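You operate a simulated robot arm through the tools that you are given. There is no shell and no other tool. Be economical: measure what you need, move in short steps, check, and stop when the job is done.

The job below is to be done with a simulated two-armed robot. You get a single attempt, and the scene is never put back.

JOB
Take the rag from the crate end of the blue bench and lay it out flat on the checking end of the blue bench.

It is judged by the outcome, as a careful person would: the job done as asked, and still so three seconds after it is handed in. It fails if anything else is knocked over, pushed out of place, dropped, spilled or broken.

ROBOT AND FRAMES
Two 6-joint arms with two-finger grippers on one trunk, on a base that drives. Base frame: it is fixed to the floor where the robot stands at the start and does not move with it; the origin is under the middle of the robot, x ahead of it, y to its left, z up; the surface under the hand at the start is at about z = 77. Units: cm, degrees, N and s.
The left shoulder is at the start at [6, 14.3, 65], the right one opposite. With the tool pointing down near the work surface each hand reaches from about 10 to 66 cm from the robot's upright axis, wherever it stands, measured 20 degrees to its own side. Places, roughly: checking end of the blue bench [80, -220, 80]. Payload 2.45 kg a hand.
Tool frame (each hand has its own): the origin (TCP) lies between the finger pads and is the grasp point; the fingertips stand 2.6 cm ahead of it; z points along the fingers, y is the line along which they close. The gripper opens to 9.6 cm. The gripper's body begins 6.9 cm behind the TCP.
Orientation is told as [roll, pitch, yaw] about the base's x, y, z axes, in that order, counted from this pose: with the fingers straight down and closing along the base's y, the tool's x points along the base's -x, its y along +y and its z along -z.

CONTROLS
- The arms move only by the tool move_arm. It takes "left_steps", "right_steps" or both (then of equal length, played together; a hand with none holds still); each is text: rows parted by semicolons, each of 7 numbers parted by spaces: the turn, a rotation vector about the tool's x, y, z in degrees, then the shift along the tool's x, y, z in m, then the closure, from 0 (fully open) to 1 (shut). In form: rx ry rz dx dy dz hand; .... A call has 1 to 20 rows; each row is the pose to reach, as a shift and turn from the pose commanded when the call began, along the tool's axes at that moment. A row lasts 0.2 s, in which the tool goes at most 5 cm and 8.6 degrees; a call with a longer step from one row to the next is refused whole, and so is a gripper value outside its range. A pose out of reach is approached as far as the arm can. The call stops where the force on the tool passes 40 N (or 10 N more than at its start, if that is more) or the arm is blocked; 0.2 s more then pass. Each finger halts on what it meets, pressing with about 23 N; the grip force reading is that of the motor and also rises with nothing between the fingers. The clock runs only during rows and for 0.2 s after the last one: add rows that repeat a pose to give the fingers time. The reply holds the time, the measured pose of the TCP, the force on the tool along the base axes, the opening and the grip force, in the units named above and with some noise, with the torque about the TCP (base axes, N m) and any sound that the robot's microphone picked up.
- Cameras (640 x 400 px; columns grow to the right, rows downward): "scene" is now at [14.91, 1.6, 127.82]; the picture's right is [0.18, -0.98, -0.00], its down [-0.52, -0.10, -0.85] and it looks along [0.83, 0.15, -0.53] (base axes); focal length 258 px, centre (320, 200). "left" rides on the left gripper at [8.2, -0.3, -9.8] in its tool frame; the picture's right is [0.04, 1.00, 0.00], its down [-0.73, 0.03, -0.68] and it looks along [-0.68, 0.03, 0.73] (tool axes); focal length 256 px, centre (320, 200). "right" rides on the right gripper at [8.1, 0.3, -9.8] in its tool frame; the picture's right is [-0.04, 1.00, 0.00], its down [-0.73, -0.03, -0.68] and it looks along [-0.68, -0.03, 0.73] (tool axes); focal length 256 px, centre (320, 200). There is no depth. A picture from a camera that has moved, and an enlarged one, comes with that camera's place and axes in the base frame and with its lens.
- get_image(camera): a new picture of that camera. The clock stands still meanwhile.
- move_column(by): slides the trunk up (or, below 0, down) by that many cm; the arms and the scene camera ride with it, the base frame stays. It gives what a move gives, with no picture.
- base_move(legs): drives the robot by 1 to 6 legs, each [ahead, turn to the left] in cm and degrees, along the robot's own axes; the way and the turn of a leg run together, so that a leg with both is an arc; at most 150 cm and 180 degrees a leg. The arms and the cameras ride along, it lands a little off, and it stops where it bumps. It gives what a move gives.
- pan_tilt(pan, tilt): turns the head with the scene camera to pan (to the left, within 86 degrees either way) and tilt (down, from -29 to 69), counted from straight ahead of the robot. It gives what a move gives.
- zoom(camera, box): a new picture of the part [left, top, right, bottom] of that camera's present view, enlarged. The clock stands still meanwhile.
- finish_job(): hands the job in; it is judged then, once.

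Go step by step. Nothing tells you exact positions but the pictures and the camera data: compare them with the known pose of the tool, close in by small moves and look again before you grip or let go. The budget is 120 turns and 100 pictures, counting those below and the enlarged ones. Unless the task says otherwise, let go and move clear before handing in, and close with one line.

The tools are called after ">>>" by a JSON object that holds its "method" and its "body". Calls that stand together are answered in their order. move_arm: Moves the arms, as the interface text tells. Its arguments: {"type":"object","properties":{"left_steps":{"type":"string"},"right_steps":{"type":"string"}},"required":[]} The other tools are called the same way: move_column (by) slides the trunk up or down; base_move (legs) drives the base; pan_tilt (pan, tilt) turns the head that bears the scene camera; get_image (camera) takes a picture; zoom (camera, box) takes an enlarged picture of a part of a camera's view; finish_job () hands the job in.

At the start:

```text
time: 0.0
left_tcp_pos: [48.94, 21.83, 97.5]
left_orientation: [0.1, 0.1, 0.1]
left_wrist_force: [0.4, 0.1, 0.3]
left_moment: [-0.01, 0.02, 0.0]
left_opening: 9.6
left_grip_force: 0.1
right_tcp_pos: [48.37, -16.04, 96.83]
right_orientation: [-0.1, 0.0, 0.1]
right_wrist_force: [-0.7, 0.2, -0.4]
right_moment: [0.01, -0.03, -0.03]
right_opening: 9.59
right_grip_force: 0.0
trunk travel left (down, up): [-27.5, 31.5]
robot x, y, heading: [0.15, -0.11, 0.3]
head pan, tilt: [10.3, 32.2]
```

scene: 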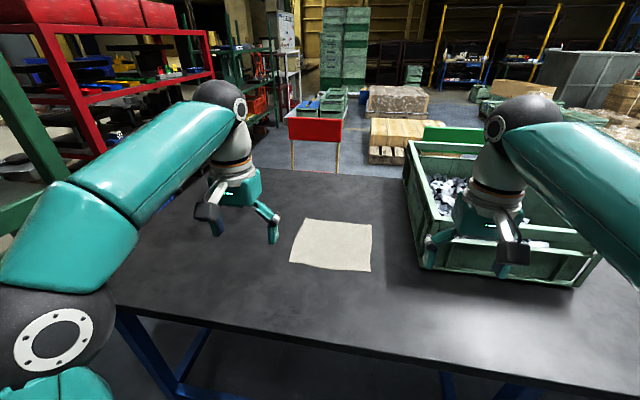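
right: 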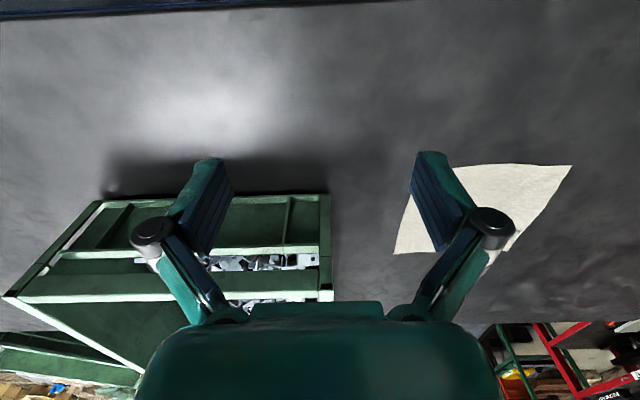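
left: 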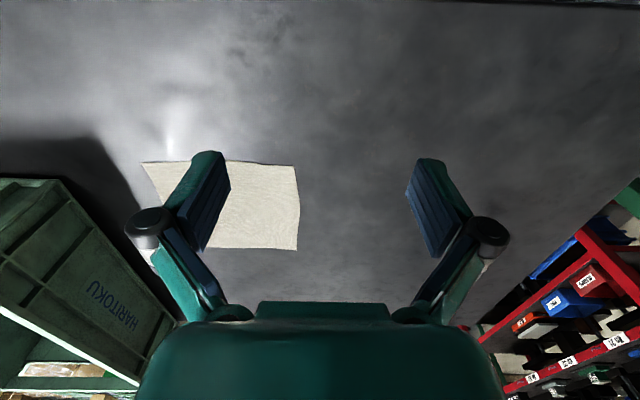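

The rag lies flat and pale at about x 62–83, y -3–18, with the crate to its right. I'll look along the bench towards the checking end before planning.

>>> {"method": "pan_tilt", "body": {"pan": -65, "tilt": 25}}

>>> {"method": "get_image", "body": {"camera": "scene"}}

>>> {"method": "pan_tilt", "body": {"pan": 0, "tilt": 65}}

>>> {"method": "get_image", "body": {"camera": "scene"}}

```text
time: 1.5
left_tcp_pos: [48.86, 21.82, 97.43]
left_orientation: [0.0, 0.0, 0.1]
left_wrist_force: [0.8, -0.8, 0.1]
left_moment: [0.01, 0.01, -0.01]
left_opening: 9.61
left_grip_force: 0.0
right_tcp_pos: [48.25, -16.02, 96.74]
right_orientation: [0.0, 0.0, 0.1]
right_wrist_force: [0.4, 1.2, -0.4]
right_moment: [-0.01, -0.02, -0.01]
right_opening: 9.6
right_grip_force: 0.1
trunk travel left (down, up): [-27.5, 31.5]
robot x, y, heading: [0.07, 0.27, -0.1]
head pan, tilt: [-65.0, 25.0]
```

```text
96 pictures are left
camera scene: at [10.01, -8.34, 128.97], right [-0.91, -0.42, 0.0], down [-0.18, 0.38, -0.91], along [0.38, -0.82, -0.42], focal length 258 px, centre (320, 200)
```

scene: 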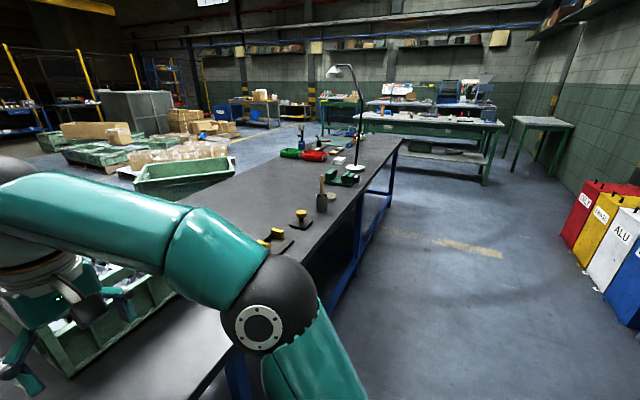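

```text
time: 2.8
left_tcp_pos: [48.87, 21.84, 97.5]
left_orientation: [-0.1, 0.0, 0.0]
left_wrist_force: [0.4, 0.6, 0.4]
left_moment: [0.0, 0.0, 0.01]
left_opening: 9.61
left_grip_force: 0.1
right_tcp_pos: [48.4, -16.04, 96.83]
right_orientation: [0.0, 0.0, 0.1]
right_wrist_force: [0.8, -0.7, -0.3]
right_moment: [0.0, 0.01, -0.02]
right_opening: 9.6
right_grip_force: 0.0
trunk travel left (down, up): [-27.5, 31.5]
robot x, y, heading: [-0.03, -0.04, -0.0]
head pan, tilt: [0.0, 65.0]
```

```text
95 pictures are left
camera scene: at [12.18, 0.0, 123.41], right [0.0, -1.0, 0.0], down [-0.91, 0.0, -0.42], along [0.42, 0.0, -0.91], focal length 258 px, centre (320, 200)
```

scene: 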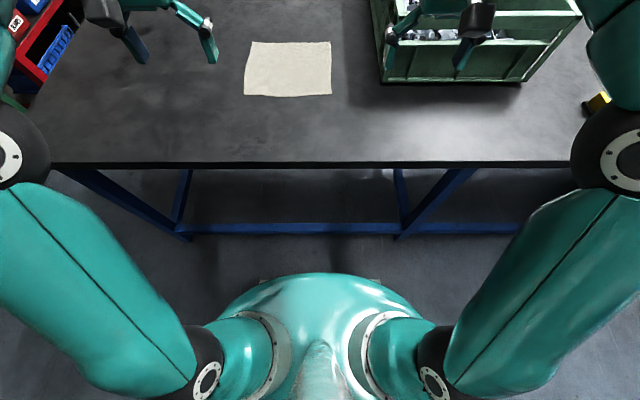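

The bench runs on to the right past a few tools and a lamp. I'll zoom in on the far end to see where the free checking area is.

>>> {"method": "pan_tilt", "body": {"pan": -65, "tilt": 25}}

>>> {"method": "zoom", "body": {"camera": "scene", "box": [220, 50, 420, 275]}}

```text
time: 4.2
left_tcp_pos: [48.92, 21.81, 97.47]
left_orientation: [-0.1, -0.1, 0.0]
left_wrist_force: [0.1, -0.3, -0.2]
left_moment: [0.02, 0.0, -0.02]
left_opening: 9.58
left_grip_force: 0.1
right_tcp_pos: [48.33, -15.91, 96.84]
right_orientation: [0.0, 0.0, 0.2]
right_wrist_force: [1.0, -0.3, 0.4]
right_moment: [0.03, -0.01, 0.01]
right_opening: 9.6
right_grip_force: 0.1
trunk travel left (down, up): [-27.5, 31.5]
robot x, y, heading: [-0.07, 0.0, -0.1]
head pan, tilt: [-65.0, 25.0]
```

```text
1.78 times, centred on (320, 162) of scene
camera zoom: at [10.01, -8.34, 128.96], right [-0.91, -0.42, 0.0], down [-0.18, 0.38, -0.91], along [0.38, -0.82, -0.42], focal length 458 px, centre (320, 267)
```

zoom: 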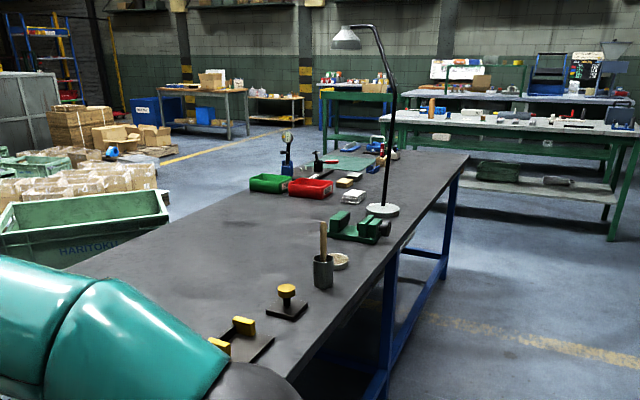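

The bench runs to about y -284, with items on the checking half. First I'll edge closer so that the rag's near edge is comfortably in reach.

>>> {"method": "base_move", "body": {"legs": [[8, 0]]}}

>>> {"method": "pan_tilt", "body": {"pan": 0, "tilt": 50}}

>>> {"method": "get_image", "body": {"camera": "scene"}}

>>> {"method": "get_image", "body": {"camera": "left"}}

>>> {"method": "get_image", "body": {"camera": "right"}}

```text
time: 5.3
left_tcp_pos: [57.11, 21.8, 97.32]
left_orientation: [0.1, 0.1, 0.0]
left_wrist_force: [0.3, 0.0, -0.1]
left_moment: [-0.01, 0.02, -0.02]
left_opening: 9.6
left_grip_force: 0.1
right_tcp_pos: [56.49, -15.98, 96.71]
right_orientation: [0.0, 0.0, 0.0]
right_wrist_force: [0.9, 0.2, -0.2]
right_moment: [0.01, 0.04, 0.0]
right_opening: 9.57
right_grip_force: 0.0
trunk travel left (down, up): [-27.5, 31.5]
robot x, y, heading: [8.58, 0.18, -0.3]
head pan, tilt: [-65.0, 25.0]
```

```text
time: 6.6
left_tcp_pos: [56.96, 21.85, 97.47]
left_orientation: [0.1, 0.0, 0.0]
left_wrist_force: [-0.5, 0.3, 0.8]
left_moment: [0.03, -0.02, 0.02]
left_opening: 9.61
left_grip_force: 0.1
right_tcp_pos: [56.42, -15.98, 96.81]
right_orientation: [0.0, 0.1, 0.0]
right_wrist_force: [-0.4, 0.1, 0.7]
right_moment: [0.0, 0.05, 0.0]
right_opening: 9.6
right_grip_force: 0.2
trunk travel left (down, up): [-27.5, 31.5]
robot x, y, heading: [8.11, 0.03, 0.2]
head pan, tilt: [0.0, 50.0]
```

```text
93 pictures are left
camera scene: at [21.88, -0.01, 125.22], right [0.0, -1.0, 0.0], down [-0.77, 0.0, -0.64], along [0.64, 0.0, -0.77], focal length 258 px, centre (320, 200)
```

scene: 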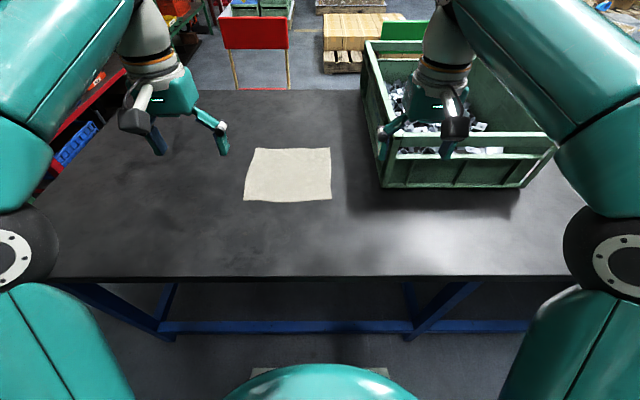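

```text
92 pictures are left
camera left: at [48.78, 21.43, 107.36], right [-0.04, 1.0, 0.0], down [0.73, 0.03, 0.68], along [0.68, 0.03, -0.73], focal length 256 px, centre (320, 200)
```

left: 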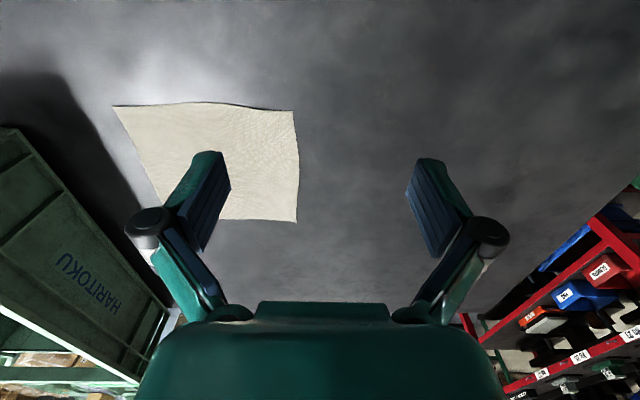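

```text
91 pictures are left
camera right: at [48.29, -15.71, 106.66], right [0.04, 1.0, 0.0], down [0.73, -0.03, 0.68], along [0.68, -0.03, -0.73], focal length 256 px, centre (320, 200)
```

right: 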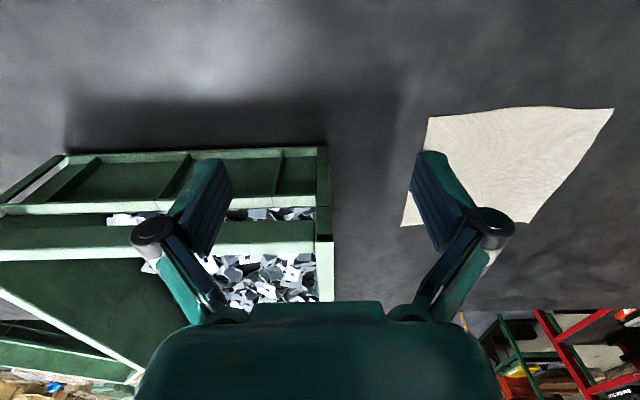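

The two cameras agree: the near corners are at about (62.4, 18.9) and (62.4, -3), on z 77. I'll bring both half-closed hands above those corners.

>>> {"method": "move_arm", "body": {"left_steps": "0 0 0 -0.015 -0.015 0 0.3; 0 0 0 -0.03 -0.03 0 0.69; 0 0 0 -0.05 -0.045 0.02 0.69; 0 0 0 -0.07 -0.0585 0.05 0.69; 0 0 0 -0.07 -0.0585 0.09 0.69; 0 0 0 -0.07 -0.0585 0.13 0.69; 0 0 0 -0.07 -0.0585 0.145 0.69; 0 0 0 -0.07 -0.0585 0.145 0.69", "right_steps": "0 0 0 0 0.04 0 0.3; 0 0 0 0 0.08 0 0.69; 0 0 0 -0.03 0.12 0.02 0.69; 0 0 0 -0.06 0.15 0.05 0.69; 0 0 0 -0.076 0.16 0.09 0.69; 0 0 0 -0.076 0.16 0.13 0.69; 0 0 0 -0.076 0.16 0.138 0.69; 0 0 0 -0.076 0.16 0.138 0.69"}}

>>> {"method": "get_image", "body": {"camera": "left"}}

>>> {"method": "get_image", "body": {"camera": "right"}}

```text
refused: row 3 steps farther than a row can; nothing moved
```

```text
90 pictures are left
camera left: at [48.78, 21.43, 107.36], right [-0.04, 1.0, 0.0], down [0.73, 0.03, 0.68], along [0.68, 0.03, -0.73], focal length 256 px, centre (320, 200)
```

left: 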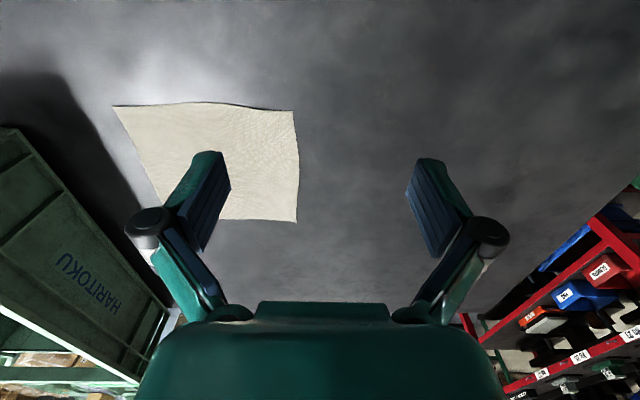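

```text
89 pictures are left
camera right: at [48.29, -15.71, 106.66], right [0.04, 1.0, 0.0], down [0.73, -0.03, 0.68], along [0.68, -0.03, -0.73], focal length 256 px, centre (320, 200)
```

right: 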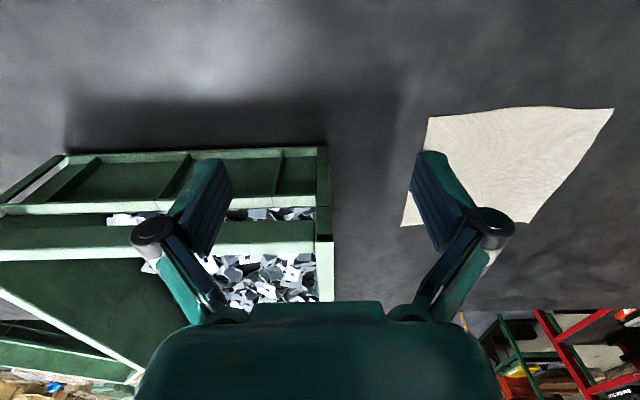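

The move was refused because one step was too long. I'll resend it with smaller steps.

>>> {"method": "move_arm", "body": {"left_steps": "0 0 0 -0.015 -0.015 0 0.3; 0 0 0 -0.03 -0.03 0 0.69; 0 0 0 -0.04 -0.04 0 0.69; 0 0 0 -0.05 -0.05 0 0.69; 0 0 0 -0.07 -0.0585 0.03 0.69; 0 0 0 -0.07 -0.0585 0.07 0.69; 0 0 0 -0.07 -0.0585 0.11 0.69; 0 0 0 -0.07 -0.0585 0.145 0.69; 0 0 0 -0.07 -0.0585 0.145 0.69", "right_steps": "0 0 0 0 0.04 0 0.3; 0 0 0 0 0.08 0 0.69; 0 0 0 -0.02 0.12 0 0.69; 0 0 0 -0.05 0.15 0 0.69; 0 0 0 -0.076 0.16 0.03 0.69; 0 0 0 -0.076 0.16 0.07 0.69; 0 0 0 -0.076 0.16 0.11 0.69; 0 0 0 -0.076 0.16 0.138 0.69; 0 0 0 -0.076 0.16 0.138 0.69"}}

>>> {"method": "get_image", "body": {"camera": "left"}}

>>> {"method": "get_image", "body": {"camera": "right"}}

```text
time: 8.6
left_tcp_pos: [64.03, 15.84, 82.73]
left_orientation: [0.0, 0.0, 0.0]
left_wrist_force: [-1.0, -0.3, -0.6]
left_moment: [0.01, 0.04, 0.0]
left_opening: 2.98
left_grip_force: 0.0
left hand out of reach, approached as far as the arm can: row 4
right_tcp_pos: [64.01, 0.14, 83.0]
right_orientation: [0.0, 0.0, 0.0]
right_wrist_force: [-0.8, 0.0, -0.2]
right_moment: [-0.04, 0.04, -0.02]
right_opening: 2.98
right_grip_force: 0.0
right hand out of reach, approached as far as the arm can: row 4, 5
trunk travel left (down, up): [-27.5, 31.5]
robot x, y, heading: [8.12, -0.09, -0.0]
head pan, tilt: [0.0, 50.0]
```

```text
88 pictures are left
camera left: at [55.83, 15.53, 92.66], right [-0.04, 1.0, 0.0], down [0.73, 0.03, 0.68], along [0.68, 0.03, -0.73], focal length 256 px, centre (320, 200)
```

left: 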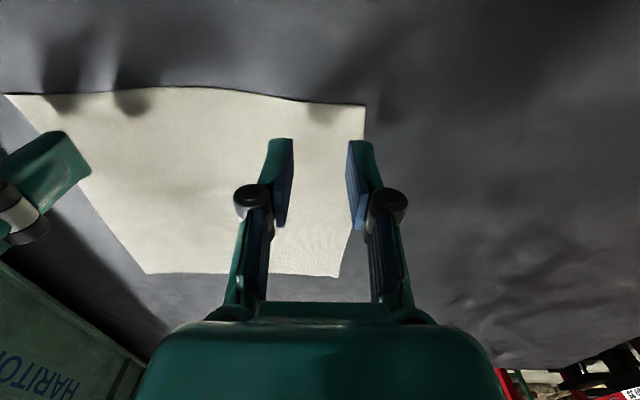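

```text
87 pictures are left
camera right: at [55.97, 0.36, 92.76], right [0.04, 1.0, 0.0], down [0.73, -0.03, 0.68], along [0.68, -0.03, -0.73], focal length 256 px, centre (320, 200)
```

right: 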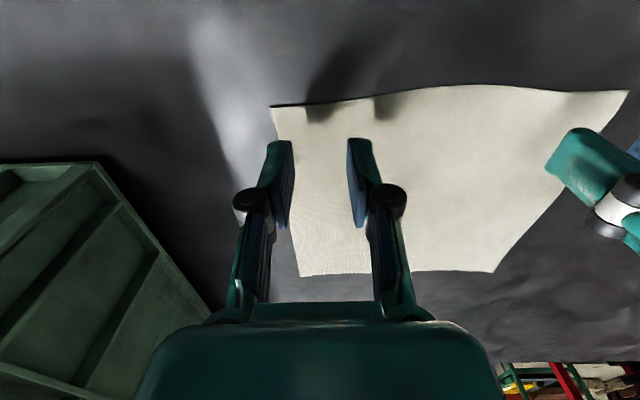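

Both hands are correctly over the near corners with the tips at about z 80. I'll lower them slowly until they touch.

>>> {"method": "move_arm", "body": {"left_steps": "0 0 0 0 0 0.01 0.69; 0 0 0 0 0 0.02 0.69; 0 0 0 0 0 0.025 0.69; 0 0 0 0 0 0.029 0.69; 0 0 0 0 0 0.029 0.69", "right_steps": "0 0 0 0 0 0.01 0.69; 0 0 0 0 0 0.02 0.69; 0 0 0 0 0 0.026 0.69; 0 0 0 0 0 0.031 0.69; 0 0 0 0 0 0.031 0.69"}}

```text
time: 9.8
left_tcp_pos: [64.09, 15.91, 80.06]
left_orientation: [0.0, 0.1, 0.0]
left_wrist_force: [0.6, 0.1, -0.2]
left_moment: [-0.02, 0.0, 0.0]
left_opening: 2.96
left_grip_force: 0.1
right_tcp_pos: [63.97, -0.08, 80.05]
right_orientation: [0.0, 0.1, 0.0]
right_wrist_force: [-0.3, -0.5, 0.0]
right_moment: [-0.02, 0.0, 0.01]
right_opening: 2.98
right_grip_force: 0.1
trunk travel left (down, up): [-27.5, 31.5]
robot x, y, heading: [8.11, 0.07, -0.0]
head pan, tilt: [0.0, 50.0]
```

>>> {"method": "move_arm", "body": {"left_steps": "0 0 0 0 0 0.002 0.69; 0 0 0 0 0 0.003 0.69; 0 0 0 0 0 0.004 0.69; 0 0 0 0 0 0.004 0.69", "right_steps": "0 0 0 0 0 0.002 0.69; 0 0 0 0 0 0.003 0.69; 0 0 0 0 0 0.004 0.69; 0 0 0 0 0 0.004 0.69"}}

>>> {"method": "get_image", "body": {"camera": "left"}}

```text
time: 10.8
left_tcp_pos: [63.87, 16.04, 79.79]
left_orientation: [-0.1, 0.0, 0.0]
left_wrist_force: [-0.1, -0.3, 0.1]
left_moment: [-0.03, -0.01, 0.02]
left_opening: 2.98
left_grip_force: 0.1
right_tcp_pos: [63.96, -0.02, 79.72]
right_orientation: [0.2, -0.1, 0.0]
right_wrist_force: [0.2, -1.3, 18.7]
right_moment: [-0.03, -0.01, -0.02]
right_opening: 2.98
right_grip_force: 4.5
trunk travel left (down, up): [-27.5, 31.5]
robot x, y, heading: [8.47, 0.03, 0.3]
head pan, tilt: [0.0, 50.0]
```

```text
86 pictures are left
camera left: at [55.72, 15.64, 89.61], right [-0.04, 1.0, 0.0], down [0.73, 0.03, 0.68], along [0.68, 0.03, -0.73], focal length 256 px, centre (320, 200)
```

left: 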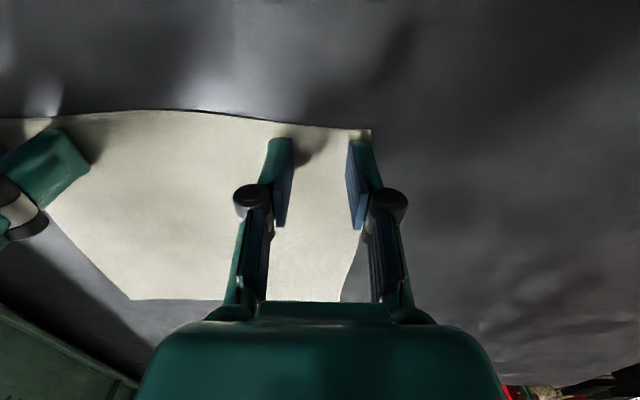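

The right hand is touching the table and the left is about 1 mm above it. I'll level them with a light touch and close both.

>>> {"method": "move_arm", "body": {"left_steps": "0 0 0 0 0 0.001 0.69; 0 0 0 0 0 0.0015 0.69; 0 0 0 0 0 0.0015 0.8; 0 0 0 0 0 0.0015 0.9; 0 0 0 0 0 0.0015 1; 0 0 0 0 0 0.0015 1; 0 0 0 0 0 0.0015 1", "right_steps": "0 0 0 0 0 -0.0005 0.69; 0 0 0 0 0 -0.0005 0.69; 0 0 0 0 0 -0.0005 0.8; 0 0 0 0 0 -0.0005 0.9; 0 0 0 0 0 -0.0005 1; 0 0 0 0 0 -0.0005 1; 0 0 0 0 0 -0.0005 1"}}

>>> {"method": "get_image", "body": {"camera": "left"}}

>>> {"method": "get_image", "body": {"camera": "right"}}

```text
time: 12.4
left_tcp_pos: [64.0, 16.1, 79.66]
left_orientation: [0.0, 0.1, 0.1]
left_wrist_force: [-0.3, 0.5, 5.4]
left_moment: [0.03, 0.04, -0.02]
left_opening: 0.02
left_grip_force: 22.7
right_tcp_pos: [63.9, 0.01, 79.66]
right_orientation: [0.1, -0.1, 0.1]
right_wrist_force: [-0.2, 1.1, 25.3]
right_moment: [-0.09, 0.1, -0.04]
right_opening: 0.07
right_grip_force: 21.0
trunk travel left (down, up): [-27.5, 31.5]
robot x, y, heading: [7.94, -0.14, 0.1]
head pan, tilt: [0.0, 50.0]
```

```text
85 pictures are left
camera left: at [55.66, 15.62, 89.47], right [-0.04, 1.0, 0.0], down [0.73, 0.03, 0.68], along [0.68, 0.03, -0.73], focal length 256 px, centre (320, 200)
```

left: 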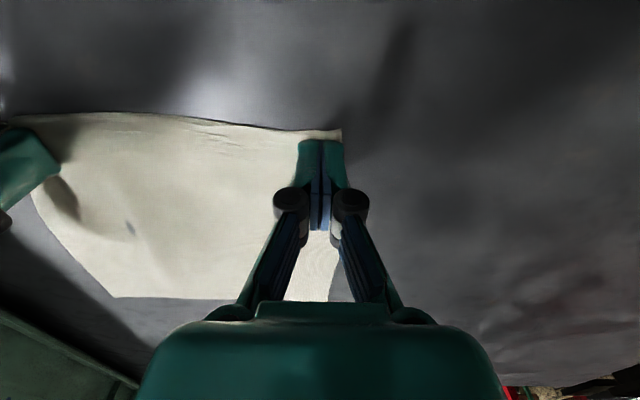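

```text
84 pictures are left
camera right: at [55.69, 0.25, 89.42], right [0.04, 1.0, 0.0], down [0.73, -0.03, 0.68], along [0.68, -0.03, -0.73], focal length 256 px, centre (320, 200)
```

right: 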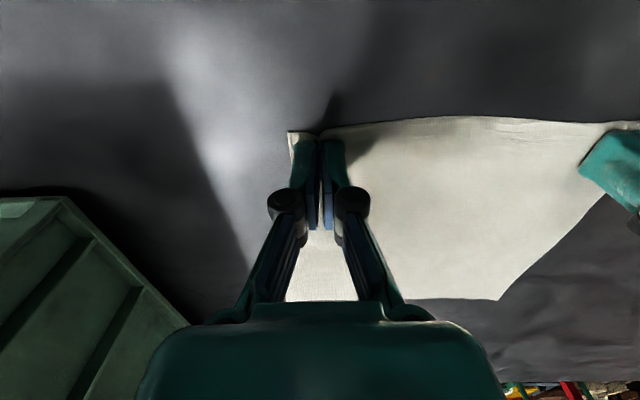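

The fingers have drawn the cloth in and closed on it. I'll lift a few centimetres to test the grip.

>>> {"method": "move_arm", "body": {"left_steps": "0 0 0 0 0 -0.015 1; 0 0 0 0 0 -0.03 1; 0 0 0 0 0 -0.05 1; 0 0 0 0 0 -0.05 1", "right_steps": "0 0 0 0 0 -0.015 1; 0 0 0 0 0 -0.03 1; 0 0 0 0 0 -0.05 1; 0 0 0 0 0 -0.05 1"}}

>>> {"method": "get_image", "body": {"camera": "left"}}

>>> {"method": "get_image", "body": {"camera": "scene"}}

```text
time: 13.4
left_tcp_pos: [63.93, 15.8, 84.6]
left_orientation: [0.0, 0.0, 0.1]
left_wrist_force: [0.2, -0.3, 0.1]
left_moment: [0.02, -0.01, 0.01]
left_opening: 0.0
left_grip_force: 22.4
right_tcp_pos: [63.83, 0.02, 84.46]
right_orientation: [0.0, 0.1, 0.1]
right_wrist_force: [0.2, 0.1, 1.6]
right_moment: [-0.03, 0.02, -0.03]
right_opening: 0.32
right_grip_force: 22.0
trunk travel left (down, up): [-27.5, 31.5]
robot x, y, heading: [8.24, -0.08, -0.2]
head pan, tilt: [0.0, 50.0]
```

```text
83 pictures are left
camera left: at [55.78, 15.57, 94.44], right [-0.04, 1.0, 0.0], down [0.73, 0.03, 0.68], along [0.68, 0.03, -0.73], focal length 256 px, centre (320, 200)
```

left: 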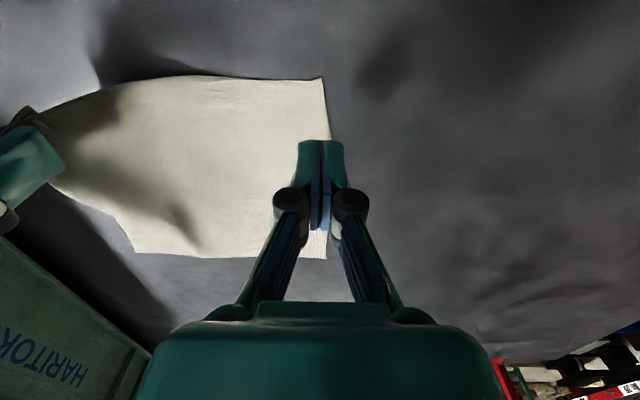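

```text
82 pictures are left
camera scene: at [21.9, 0.0, 125.21], right [0.0, -1.0, 0.0], down [-0.77, 0.0, -0.64], along [0.64, 0.0, -0.77], focal length 258 px, centre (320, 200)
```

scene: 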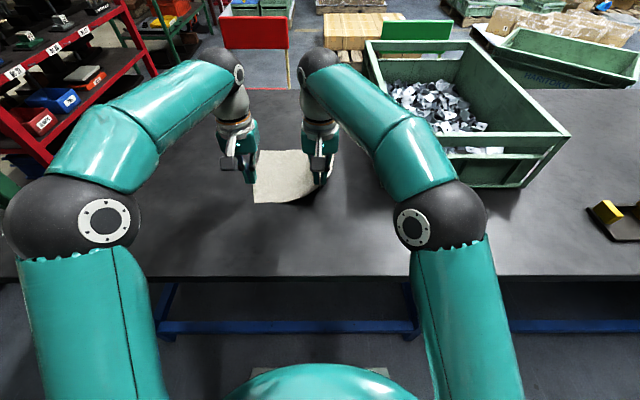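

The right hand holds the cloth and the left one slipped off. I'll lower again, and re-grip on the left further inside the edge with a firmer press.

>>> {"method": "move_arm", "body": {"left_steps": "0 0 0 0 -0.01 0 0.69; 0 0 0 0 -0.018 0.015 0.69; 0 0 0 0 -0.018 0.03 0.69; 0 0 0 0 -0.018 0.04 0.69; 0 0 0 0 -0.018 0.044 0.69; 0 0 0 0 -0.018 0.044 0.69", "right_steps": "0 0 0 0 0 0.01 1; 0 0 0 0 0 0.02 1; 0 0 0 0 0 0.03 1; 0 0 0 0 0 0.04 1; 0 0 0 0 0 0.044 1; 0 0 0 0 0 0.044 1"}}

>>> {"method": "get_image", "body": {"camera": "left"}}

```text
time: 14.8
left_tcp_pos: [63.92, 13.98, 80.11]
left_orientation: [0.0, 0.2, 0.0]
left_wrist_force: [-0.1, 0.0, 0.4]
left_moment: [0.0, 0.01, -0.02]
left_opening: 2.99
left_grip_force: 0.0
right_tcp_pos: [63.99, -0.1, 80.11]
right_orientation: [0.0, 0.0, -0.1]
right_wrist_force: [0.0, -0.7, 1.9]
right_moment: [0.04, 0.01, -0.03]
right_opening: 0.15
right_grip_force: 23.8
trunk travel left (down, up): [-27.5, 31.5]
robot x, y, heading: [8.17, -0.19, -0.4]
head pan, tilt: [0.0, 50.0]
```

```text
81 pictures are left
camera left: at [55.76, 13.71, 89.94], right [-0.04, 1.0, 0.0], down [0.73, 0.03, 0.68], along [0.68, 0.03, -0.73], focal length 256 px, centre (320, 200)
```

left: 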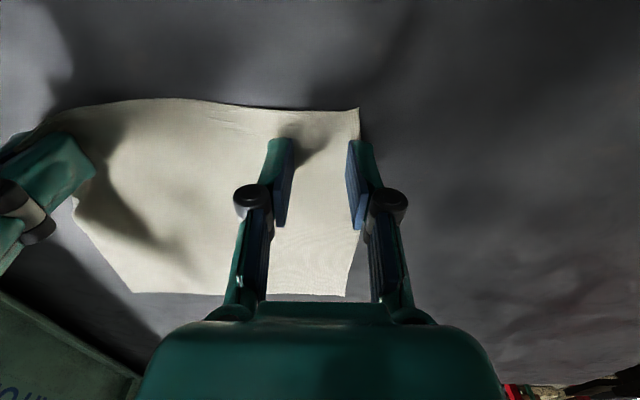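

>>> {"method": "move_arm", "body": {"left_steps": "0 0 0 0 -0.007 0.003 0.69; 0 0 0 0 -0.007 0.006 0.69; 0 0 0 0 -0.007 0.0068 0.69; 0 0 0 0 -0.007 0.0068 0.69"}}

```text
time: 15.8
left_tcp_pos: [64.05, 13.38, 79.65]
left_orientation: [0.0, -0.3, 0.1]
left_wrist_force: [3.3, 0.2, 17.8]
left_moment: [0.06, -0.03, 0.0]
left_opening: 3.06
left_grip_force: 0.5
right_tcp_pos: [63.9, -0.04, 80.13]
right_orientation: [0.0, 0.0, 0.1]
right_wrist_force: [-0.2, 0.7, 1.3]
right_moment: [0.05, -0.01, 0.0]
right_opening: 0.38
right_grip_force: 21.4
trunk travel left (down, up): [-27.5, 31.5]
robot x, y, heading: [8.21, -0.03, 0.1]
head pan, tilt: [0.0, 50.0]
```

The left hand now presses at 18 N, so I'll close it and lift both hands for another test.

>>> {"method": "move_arm", "body": {"left_steps": "0 0 0 0 0 0.0004 0.8; 0 0 0 0 0 0.0006 0.9; 0 0 0 0 0 0.0006 1; 0 0 0 0 0 0.0006 1; 0 0 0 0 0 0.0006 1; 0 0 0 0 0 -0.01 1; 0 0 0 0 0 -0.03 1; 0 0 0 0 0 -0.05 1; 0 0 0 0 0 -0.05 1", "right_steps": "0 0 0 0 0 0 1; 0 0 0 0 0 0 1; 0 0 0 0 0 0 1; 0 0 0 0 0 0 1; 0 0 0 0 0 0 1; 0 0 0 0 0 -0.01 1; 0 0 0 0 0 -0.03 1; 0 0 0 0 0 -0.045 1; 0 0 0 0 0 -0.045 1"}}

>>> {"method": "get_image", "body": {"camera": "left"}}

>>> {"method": "get_image", "body": {"camera": "right"}}

```text
time: 17.8
left_tcp_pos: [64.03, 13.26, 84.47]
left_orientation: [0.0, 0.1, 0.0]
left_wrist_force: [0.6, -9.7, 0.9]
left_moment: [-0.19, -0.01, 0.11]
left_opening: 0.23
left_grip_force: 23.2
right_tcp_pos: [64.07, 0.01, 84.67]
right_orientation: [0.0, 0.1, 0.2]
right_wrist_force: [-0.1, 9.5, -1.0]
right_moment: [0.25, 0.0, 0.03]
right_opening: 0.33
right_grip_force: 24.8
trunk travel left (down, up): [-27.5, 31.5]
robot x, y, heading: [8.06, -0.21, -0.4]
head pan, tilt: [0.0, 50.0]
```

```text
80 pictures are left
camera left: at [55.72, 13.0, 94.34], right [-0.04, 1.0, 0.0], down [0.73, 0.03, 0.68], along [0.68, 0.03, -0.74], focal length 256 px, centre (320, 200)
```

left: 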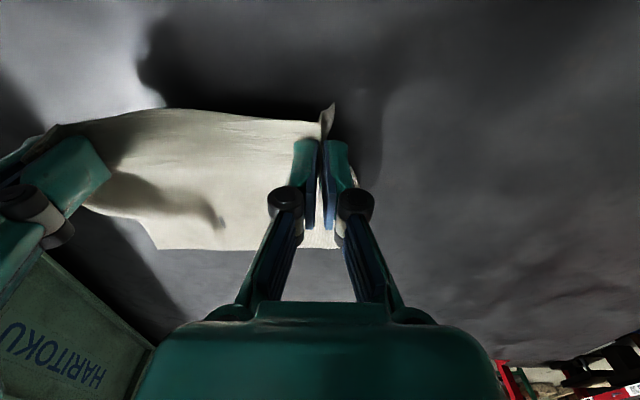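

```text
79 pictures are left
camera right: at [55.98, 0.27, 94.5], right [0.04, 1.0, 0.0], down [0.73, -0.03, 0.68], along [0.68, -0.03, -0.74], focal length 256 px, centre (320, 200)
```

right: 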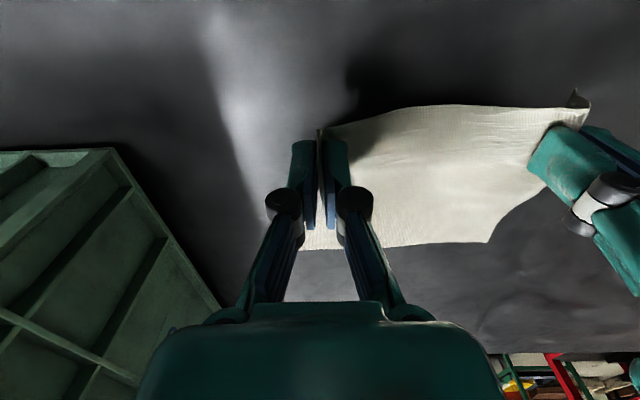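

Both hands now hold the cloth, and it is taut between them. I'll ease the tension slightly and lift it clear of the bench.

>>> {"method": "move_arm", "body": {"left_steps": "0 0 0 0 -0.003 -0.02 1; 0 0 0 0 -0.004 -0.05 1; 0 0 0 0 -0.004 -0.08 1; 0 0 0 0 -0.004 -0.11 1; 0 0 0 0 -0.004 -0.14 1; 0 0 0 0 -0.004 -0.17 1; 0 0 0 0 -0.004 -0.2 1; 0 0 0 0 -0.004 -0.23 1; 0 0 0 0 -0.004 -0.23 1", "right_steps": "0 0 0 0 0 -0.02 1; 0 0 0 0 0 -0.05 1; 0 0 0 0 0 -0.08 1; 0 0 0 0 0 -0.11 1; 0 0 0 0 0 -0.14 1; 0 0 0 0 0 -0.17 1; 0 0 0 0 0 -0.2 1; 0 0 0 0 0 -0.23 1; 0 0 0 0 0 -0.23 1"}}

>>> {"method": "get_image", "body": {"camera": "scene"}}

```text
time: 19.8
left_tcp_pos: [59.2, 13.4, 99.02]
left_orientation: [-0.1, -0.1, 0.1]
left_wrist_force: [-0.3, -0.3, -0.6]
left_moment: [-0.03, -0.03, -0.05]
left_opening: 0.02
left_grip_force: 23.6
left hand out of reach, approached as far as the arm can: row 4, 5, 6, 7, 8, 9
right_tcp_pos: [58.0, -2.28, 97.6]
right_orientation: [0.1, -0.1, 0.1]
right_wrist_force: [0.2, -0.3, 1.4]
right_moment: [-0.06, -0.03, -0.03]
right_opening: 0.09
right_grip_force: 21.6
right hand out of reach, approached as far as the arm can: row 3, 4, 5, 6, 7, 8, 9
trunk travel left (down, up): [-27.5, 31.5]
robot x, y, heading: [8.09, 0.15, 0.1]
head pan, tilt: [0.0, 50.0]
```

```text
78 pictures are left
camera scene: at [21.86, 0.0, 125.22], right [0.0, -1.0, 0.0], down [-0.77, 0.0, -0.64], along [0.64, 0.0, -0.77], focal length 258 px, centre (320, 200)
```

scene: 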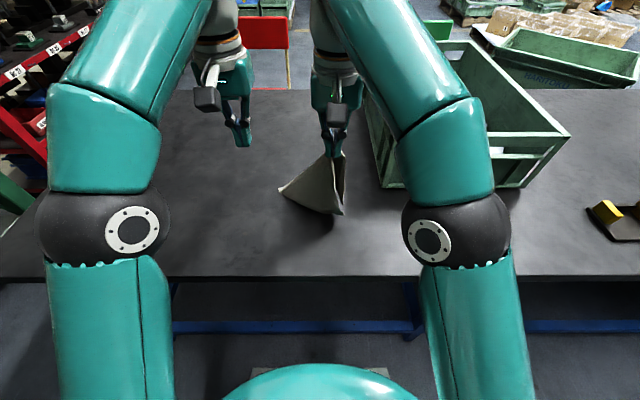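

Straight up was out of reach, so the hands drifted apart and the left one slipped again; lifts should be done with the trunk. First I'll find where the commanded poses stand, pulling back and down a little.

>>> {"method": "move_arm", "body": {"left_steps": "0 0 0 0.03 0 0.03 1; 0 0 0 0.06 0.03 0.03 0.69", "right_steps": "0 0 0 0.03 0 0.03 1; 0 0 0 0.05 -0.02 0.06 1"}}

>>> {"method": "get_image", "body": {"camera": "left"}}

>>> {"method": "get_image", "body": {"camera": "right"}}

```text
time: 20.4
left_tcp_pos: [53.19, 16.42, 96.19]
left_orientation: [-0.1, 0.1, -0.1]
left_wrist_force: [-0.5, -0.4, -0.5]
left_moment: [-0.04, -0.02, 0.02]
left_opening: 2.95
left_grip_force: 0.1
right_tcp_pos: [53.03, -4.04, 91.34]
right_orientation: [0.1, -0.1, -0.1]
right_wrist_force: [0.1, 0.6, 0.5]
right_moment: [0.01, -0.02, 0.03]
right_opening: 0.47
right_grip_force: 24.1
trunk travel left (down, up): [-27.5, 31.5]
robot x, y, heading: [8.11, -0.02, 0.1]
head pan, tilt: [0.0, 50.0]
```

```text
77 pictures are left
camera left: at [44.93, 16.03, 106.0], right [-0.04, 1.0, 0.0], down [0.73, 0.03, 0.68], along [0.68, 0.03, -0.73], focal length 256 px, centre (320, 200)
```

left: 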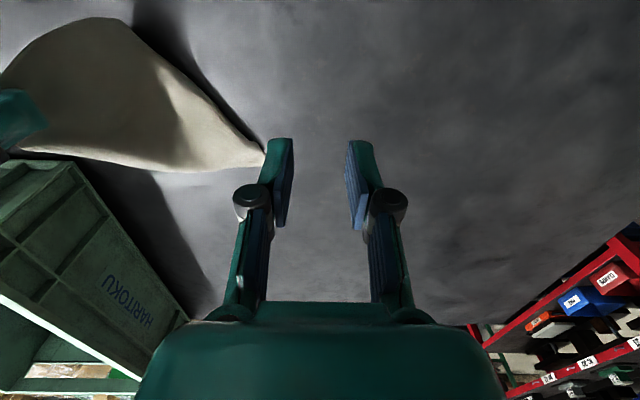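

```text
76 pictures are left
camera right: at [44.84, -3.81, 101.11], right [0.04, 1.0, 0.0], down [0.73, -0.03, 0.68], along [0.68, -0.03, -0.73], focal length 256 px, centre (320, 200)
```

right: 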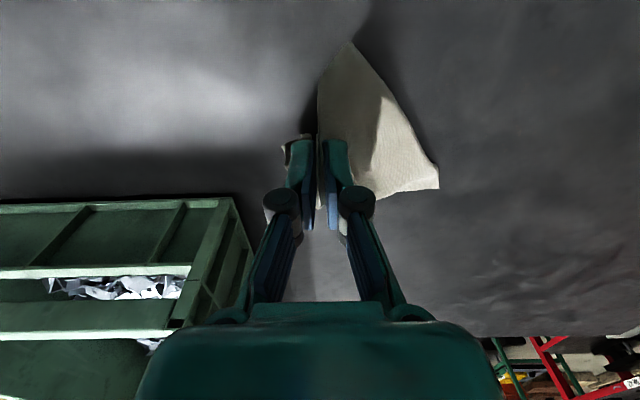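

The far-left corner rests at about (64.5, 9.5). I'll pull the held corner back and to the right while lowering, so the rag lies down along its diagonal.

>>> {"method": "move_arm", "body": {"right_steps": "0 0 0 0.015 -0.015 0.01 1; 0 0 0 0.03 -0.03 0.03 1; 0 0 0 0.045 -0.045 0.05 1; 0 0 0 0.06 -0.06 0.07 1; 0 0 0 0.07 -0.07 0.085 1; 0 0 0 0.075 -0.08 0.1 1; 0 0 0 0.08 -0.085 0.108 1; 0 0 0 0.08 -0.085 0.108 1"}}

>>> {"method": "get_image", "body": {"camera": "left"}}

>>> {"method": "get_image", "body": {"camera": "scene"}}

```text
time: 22.2
left_tcp_pos: [53.21, 16.46, 96.06]
left_orientation: [0.1, 0.0, 0.0]
left_wrist_force: [0.1, 0.7, 0.6]
left_moment: [-0.03, 0.0, 0.01]
left_opening: 2.96
left_grip_force: 0.0
right_tcp_pos: [45.17, -12.57, 80.45]
right_orientation: [0.0, 0.0, 0.1]
right_wrist_force: [0.2, -0.4, 0.6]
right_moment: [-0.03, 0.03, 0.03]
right_opening: 0.19
right_grip_force: 21.8
trunk travel left (down, up): [-27.5, 31.5]
robot x, y, heading: [7.96, -0.21, -0.1]
head pan, tilt: [0.0, 50.0]
```

```text
75 pictures are left
camera left: at [45.0, 16.03, 106.0], right [-0.04, 1.0, 0.0], down [0.73, 0.03, 0.68], along [0.68, 0.03, -0.73], focal length 256 px, centre (320, 200)
```

left: 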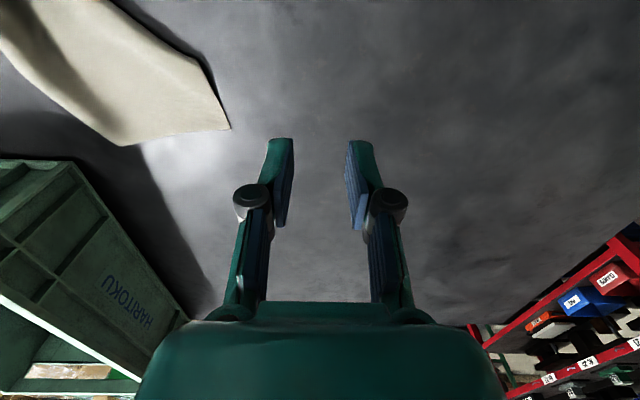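

```text
74 pictures are left
camera scene: at [21.85, 0.0, 125.22], right [0.0, -1.0, 0.0], down [-0.77, 0.0, -0.64], along [0.64, 0.0, -0.77], focal length 258 px, centre (320, 200)
```

scene: 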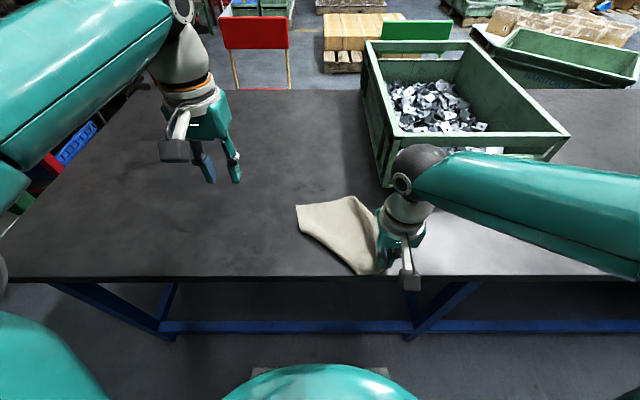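

The rag is laying out, but it is still curled because the held corner is too near the front-left one. I'll swing the held corner outwards to spread it.

>>> {"method": "move_arm", "body": {"right_steps": "0 0 0 0 -0.01 -0.01 1; 0 0 0 -0.02 -0.03 -0.015 1; 0 0 0 -0.04 -0.05 -0.015 1; 0 0 0 -0.06 -0.07 -0.015 1; 0 0 0 -0.075 -0.08 -0.01 1; 0 0 0 -0.08 -0.085 -0.005 1; 0 0 0 -0.08 -0.085 -0.002 1"}}

>>> {"method": "get_image", "body": {"camera": "scene"}}

```text
time: 23.8
left_tcp_pos: [53.25, 16.37, 96.06]
left_orientation: [-0.1, -0.1, 0.0]
left_wrist_force: [-0.8, 0.5, 0.1]
left_moment: [0.02, 0.04, 0.02]
left_opening: 2.98
left_grip_force: 0.1
right_tcp_pos: [53.19, -21.22, 80.66]
right_orientation: [0.0, 0.2, 0.1]
right_wrist_force: [-0.5, 0.2, 0.0]
right_moment: [0.1, 0.06, 0.02]
right_opening: 0.35
right_grip_force: 28.9
trunk travel left (down, up): [-27.5, 31.5]
robot x, y, heading: [8.32, 0.16, 0.0]
head pan, tilt: [0.0, 50.0]
```

```text
73 pictures are left
camera scene: at [21.86, -0.01, 125.22], right [0.0, -1.0, 0.0], down [-0.77, 0.0, -0.64], along [0.64, 0.0, -0.77], focal length 258 px, centre (320, 200)
```

scene: 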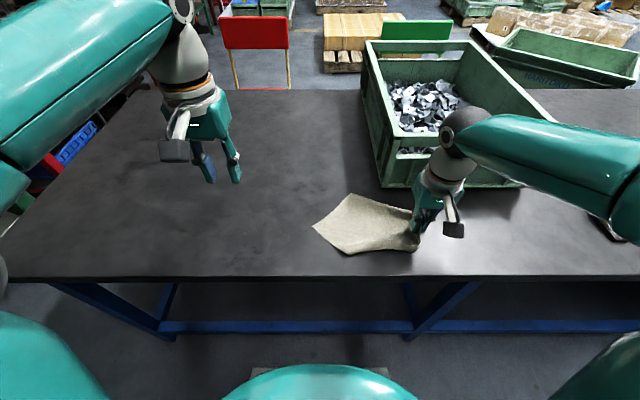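

The rag is now mostly flat, with its near-left corner at about (47.4, -6.2). I'll bring the left hand over that corner, turned to match the edge.

>>> {"method": "move_arm", "body": {"left_steps": "0 0 -7 0.01 -0.04 0 0.69; 0 0 -14 0.02 -0.08 0 0.69; 0 0 -20 0.03 -0.12 0 0.69; 0 0 -20 0.035 -0.16 0.01 0.69; 0 0 -20 0.035 -0.19 0.03 0.69; 0 0 -20 0.035 -0.215 0.06 0.69; 0 0 -20 0.035 -0.235 0.09 0.69; 0 0 -20 0.035 -0.244 0.12 0.69; 0 0 -20 0.035 -0.244 0.12 0.69"}}

>>> {"method": "get_image", "body": {"camera": "left"}}

>>> {"method": "get_image", "body": {"camera": "scene"}}

```text
time: 25.8
left_tcp_pos: [49.57, -7.57, 84.17]
left_orientation: [0.0, 0.0, 20.1]
left_wrist_force: [-0.1, -0.6, -0.2]
left_moment: [0.03, -0.01, -0.01]
left_opening: 2.98
left_grip_force: 0.1
right_tcp_pos: [53.2, -21.14, 80.74]
right_orientation: [-0.1, 0.1, 0.1]
right_wrist_force: [-0.7, -0.5, 2.3]
right_moment: [-0.01, -0.13, -0.05]
right_opening: 0.04
right_grip_force: 20.1
trunk travel left (down, up): [-27.5, 31.5]
robot x, y, heading: [8.51, 0.31, 0.2]
head pan, tilt: [0.0, 50.0]
```

```text
72 pictures are left
camera left: at [41.95, -10.73, 94.05], right [-0.38, 0.92, 0.0], down [0.68, 0.28, 0.68], along [0.63, 0.26, -0.73], focal length 256 px, centre (320, 200)
```

left: 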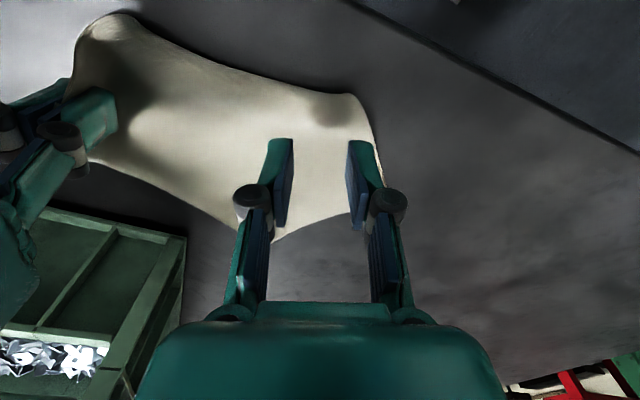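

```text
71 pictures are left
camera scene: at [21.86, -0.02, 125.22], right [0.0, -1.0, 0.0], down [-0.77, 0.0, -0.64], along [0.64, 0.0, -0.77], focal length 258 px, centre (320, 200)
```

scene: 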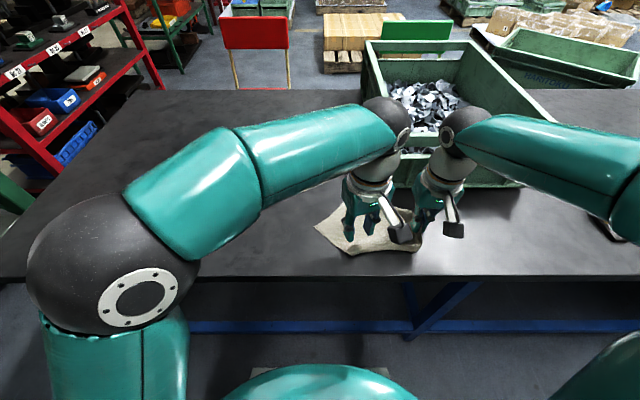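

The corner's shape is unclear and may be tucked under. I'll move the left hand away and look more closely before gripping.

>>> {"method": "move_arm", "body": {"left_steps": "0 0 0 0 0 -0.04 0.69; 0 0 0 0 0.04 -0.06 0.69; 0 0 0 0 0.08 -0.06 0.69; 0 0 0 0 0.12 -0.06 0.69; 0 0 0 0 0.16 -0.06 0.69; 0 0 0 0 0.16 -0.06 0.69"}}

>>> {"method": "zoom", "body": {"camera": "scene", "box": [280, 160, 460, 280]}}

>>> {"method": "get_image", "body": {"camera": "right"}}

```text
time: 27.2
left_tcp_pos: [44.23, 7.22, 90.35]
left_orientation: [-0.1, 0.0, 20.1]
left_wrist_force: [0.8, 0.4, -0.6]
left_moment: [0.0, 0.0, -0.01]
left_opening: 2.95
left_grip_force: 0.0
right_tcp_pos: [53.13, -21.1, 80.83]
right_orientation: [0.0, 0.1, 0.2]
right_wrist_force: [0.9, -1.5, -0.3]
right_moment: [0.01, 0.0, 0.02]
right_opening: 0.4
right_grip_force: 24.6
trunk travel left (down, up): [-27.5, 31.5]
robot x, y, heading: [8.32, 0.08, -0.2]
head pan, tilt: [0.0, 50.0]
```

```text
3.33 times, centred on (370, 220) of scene
camera zoom: at [21.86, 0.02, 125.21], right [0.0, -1.0, 0.0], down [-0.77, 0.0, -0.64], along [0.64, 0.0, -0.77], focal length 859 px, centre (153, 133)
```

zoom: 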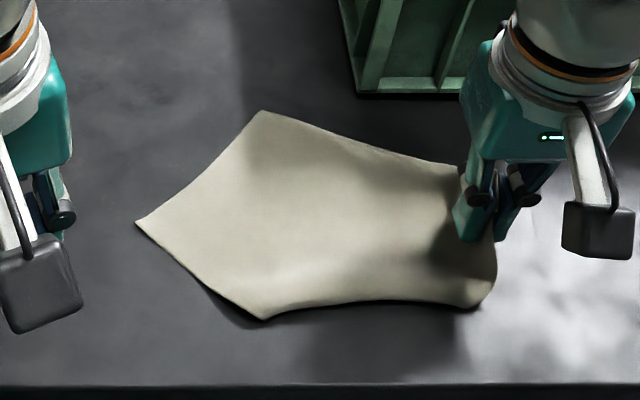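

```text
69 pictures are left
camera right: at [45.06, -20.8, 90.58], right [0.04, 1.0, 0.0], down [0.73, -0.03, 0.68], along [0.68, -0.03, -0.73], focal length 256 px, centre (320, 200)
```

right: 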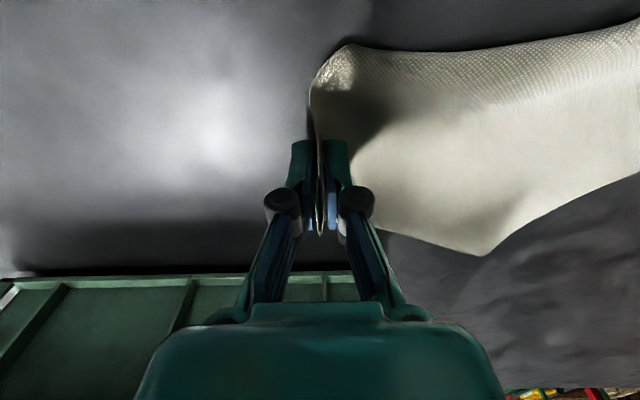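

The rag looks partly tucked under at the free end. I'll raise the trunk so it hangs freely from the right hand, then carry it that way and lay it out at the checking end.

>>> {"method": "move_column", "body": {"by": 30}}

>>> {"method": "get_image", "body": {"camera": "scene"}}

>>> {"method": "get_image", "body": {"camera": "left"}}

```text
time: 30.2
left_tcp_pos: [44.25, 7.21, 120.34]
left_orientation: [0.0, -0.1, 20.0]
left_wrist_force: [0.2, -0.7, -0.2]
left_moment: [-0.02, 0.01, 0.0]
left_opening: 3.01
left_grip_force: 0.1
right_tcp_pos: [53.25, -21.2, 110.78]
right_orientation: [-0.1, 0.2, 0.2]
right_wrist_force: [-0.6, 0.2, -0.4]
right_moment: [-0.06, -0.04, -0.01]
right_opening: 0.12
right_grip_force: 20.1
trunk travel left (down, up): [-57.5, 1.5]
robot x, y, heading: [8.01, -0.33, -0.2]
head pan, tilt: [0.0, 50.0]
```

```text
68 pictures are left
camera scene: at [21.88, 0.0, 155.21], right [0.0, -1.0, 0.0], down [-0.77, 0.0, -0.64], along [0.64, 0.0, -0.77], focal length 258 px, centre (320, 200)
```

scene: 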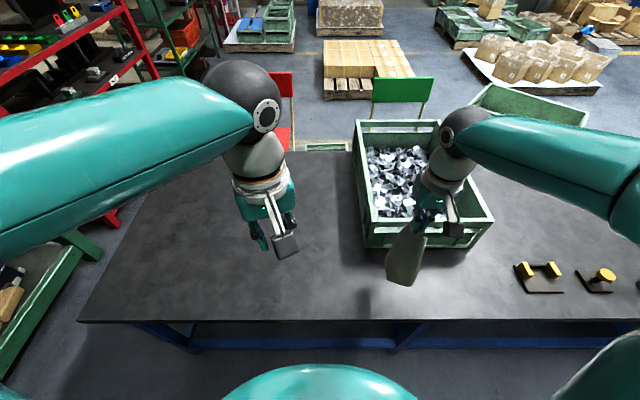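

```text
67 pictures are left
camera left: at [36.58, 4.09, 130.27], right [-0.38, 0.93, 0.0], down [0.68, 0.28, 0.68], along [0.63, 0.26, -0.73], focal length 256 px, centre (320, 200)
```

left: 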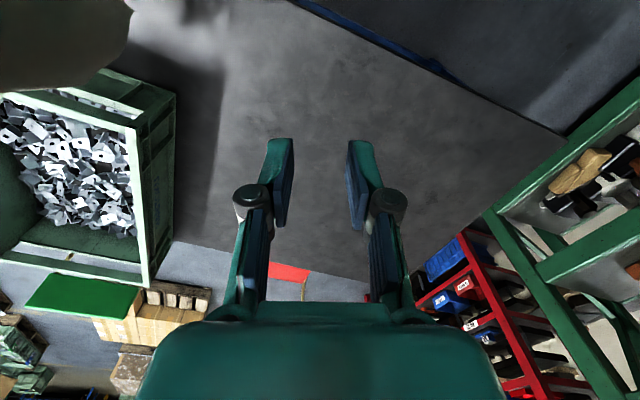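

The rag hangs cleanly from the right hand. I'll back off from the bench and turn right to drive along it.

>>> {"method": "base_move", "body": {"legs": [[-42, 0], [0, -90]]}}

>>> {"method": "pan_tilt", "body": {"pan": 0, "tilt": 25}}

>>> {"method": "get_image", "body": {"camera": "scene"}}

```text
time: 36.5
left_tcp_pos: [-22.45, -35.47, 120.59]
left_orientation: [0.1, -0.1, -62.9]
left_wrist_force: [-0.4, -0.7, 0.1]
left_moment: [0.03, -0.06, 0.01]
left_opening: 3.0
left_grip_force: 0.2
right_tcp_pos: [-49.3, -47.81, 110.73]
right_orientation: [0.1, 0.0, -82.9]
right_wrist_force: [-1.0, -0.9, 0.0]
right_moment: [0.04, -0.1, 0.03]
right_opening: 0.24
right_grip_force: 25.6
trunk travel left (down, up): [-57.5, 1.5]
robot x, y, heading: [-28.28, 0.29, -84.9]
head pan, tilt: [0.0, 50.0]
stopped in leg 2: the robot was blocked; the commanded pose is now the measured one
```

```text
time: 37.4
left_tcp_pos: [-22.02, -35.43, 120.56]
left_orientation: [-0.1, 0.0, -62.9]
left_wrist_force: [-0.2, 0.8, -1.0]
left_moment: [0.02, -0.02, 0.03]
left_opening: 3.0
left_grip_force: 0.1
right_tcp_pos: [-48.94, -47.62, 110.9]
right_orientation: [0.1, 0.0, -82.9]
right_wrist_force: [0.3, 1.0, -1.1]
right_moment: [-0.03, 0.01, 0.01]
right_opening: 0.17
right_grip_force: 21.9
trunk travel left (down, up): [-57.5, 1.5]
robot x, y, heading: [-28.21, 0.46, -85.0]
head pan, tilt: [0.0, 25.0]
```

```text
66 pictures are left
camera scene: at [-26.89, -14.83, 158.96], right [-1.0, -0.09, 0.0], down [-0.04, 0.42, -0.91], along [0.08, -0.9, -0.42], focal length 258 px, centre (320, 200)
```

scene: 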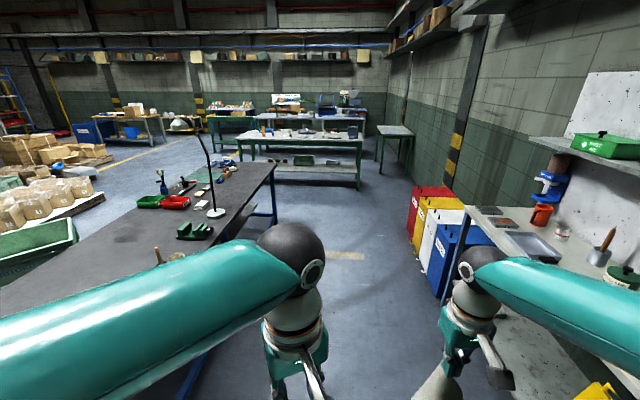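

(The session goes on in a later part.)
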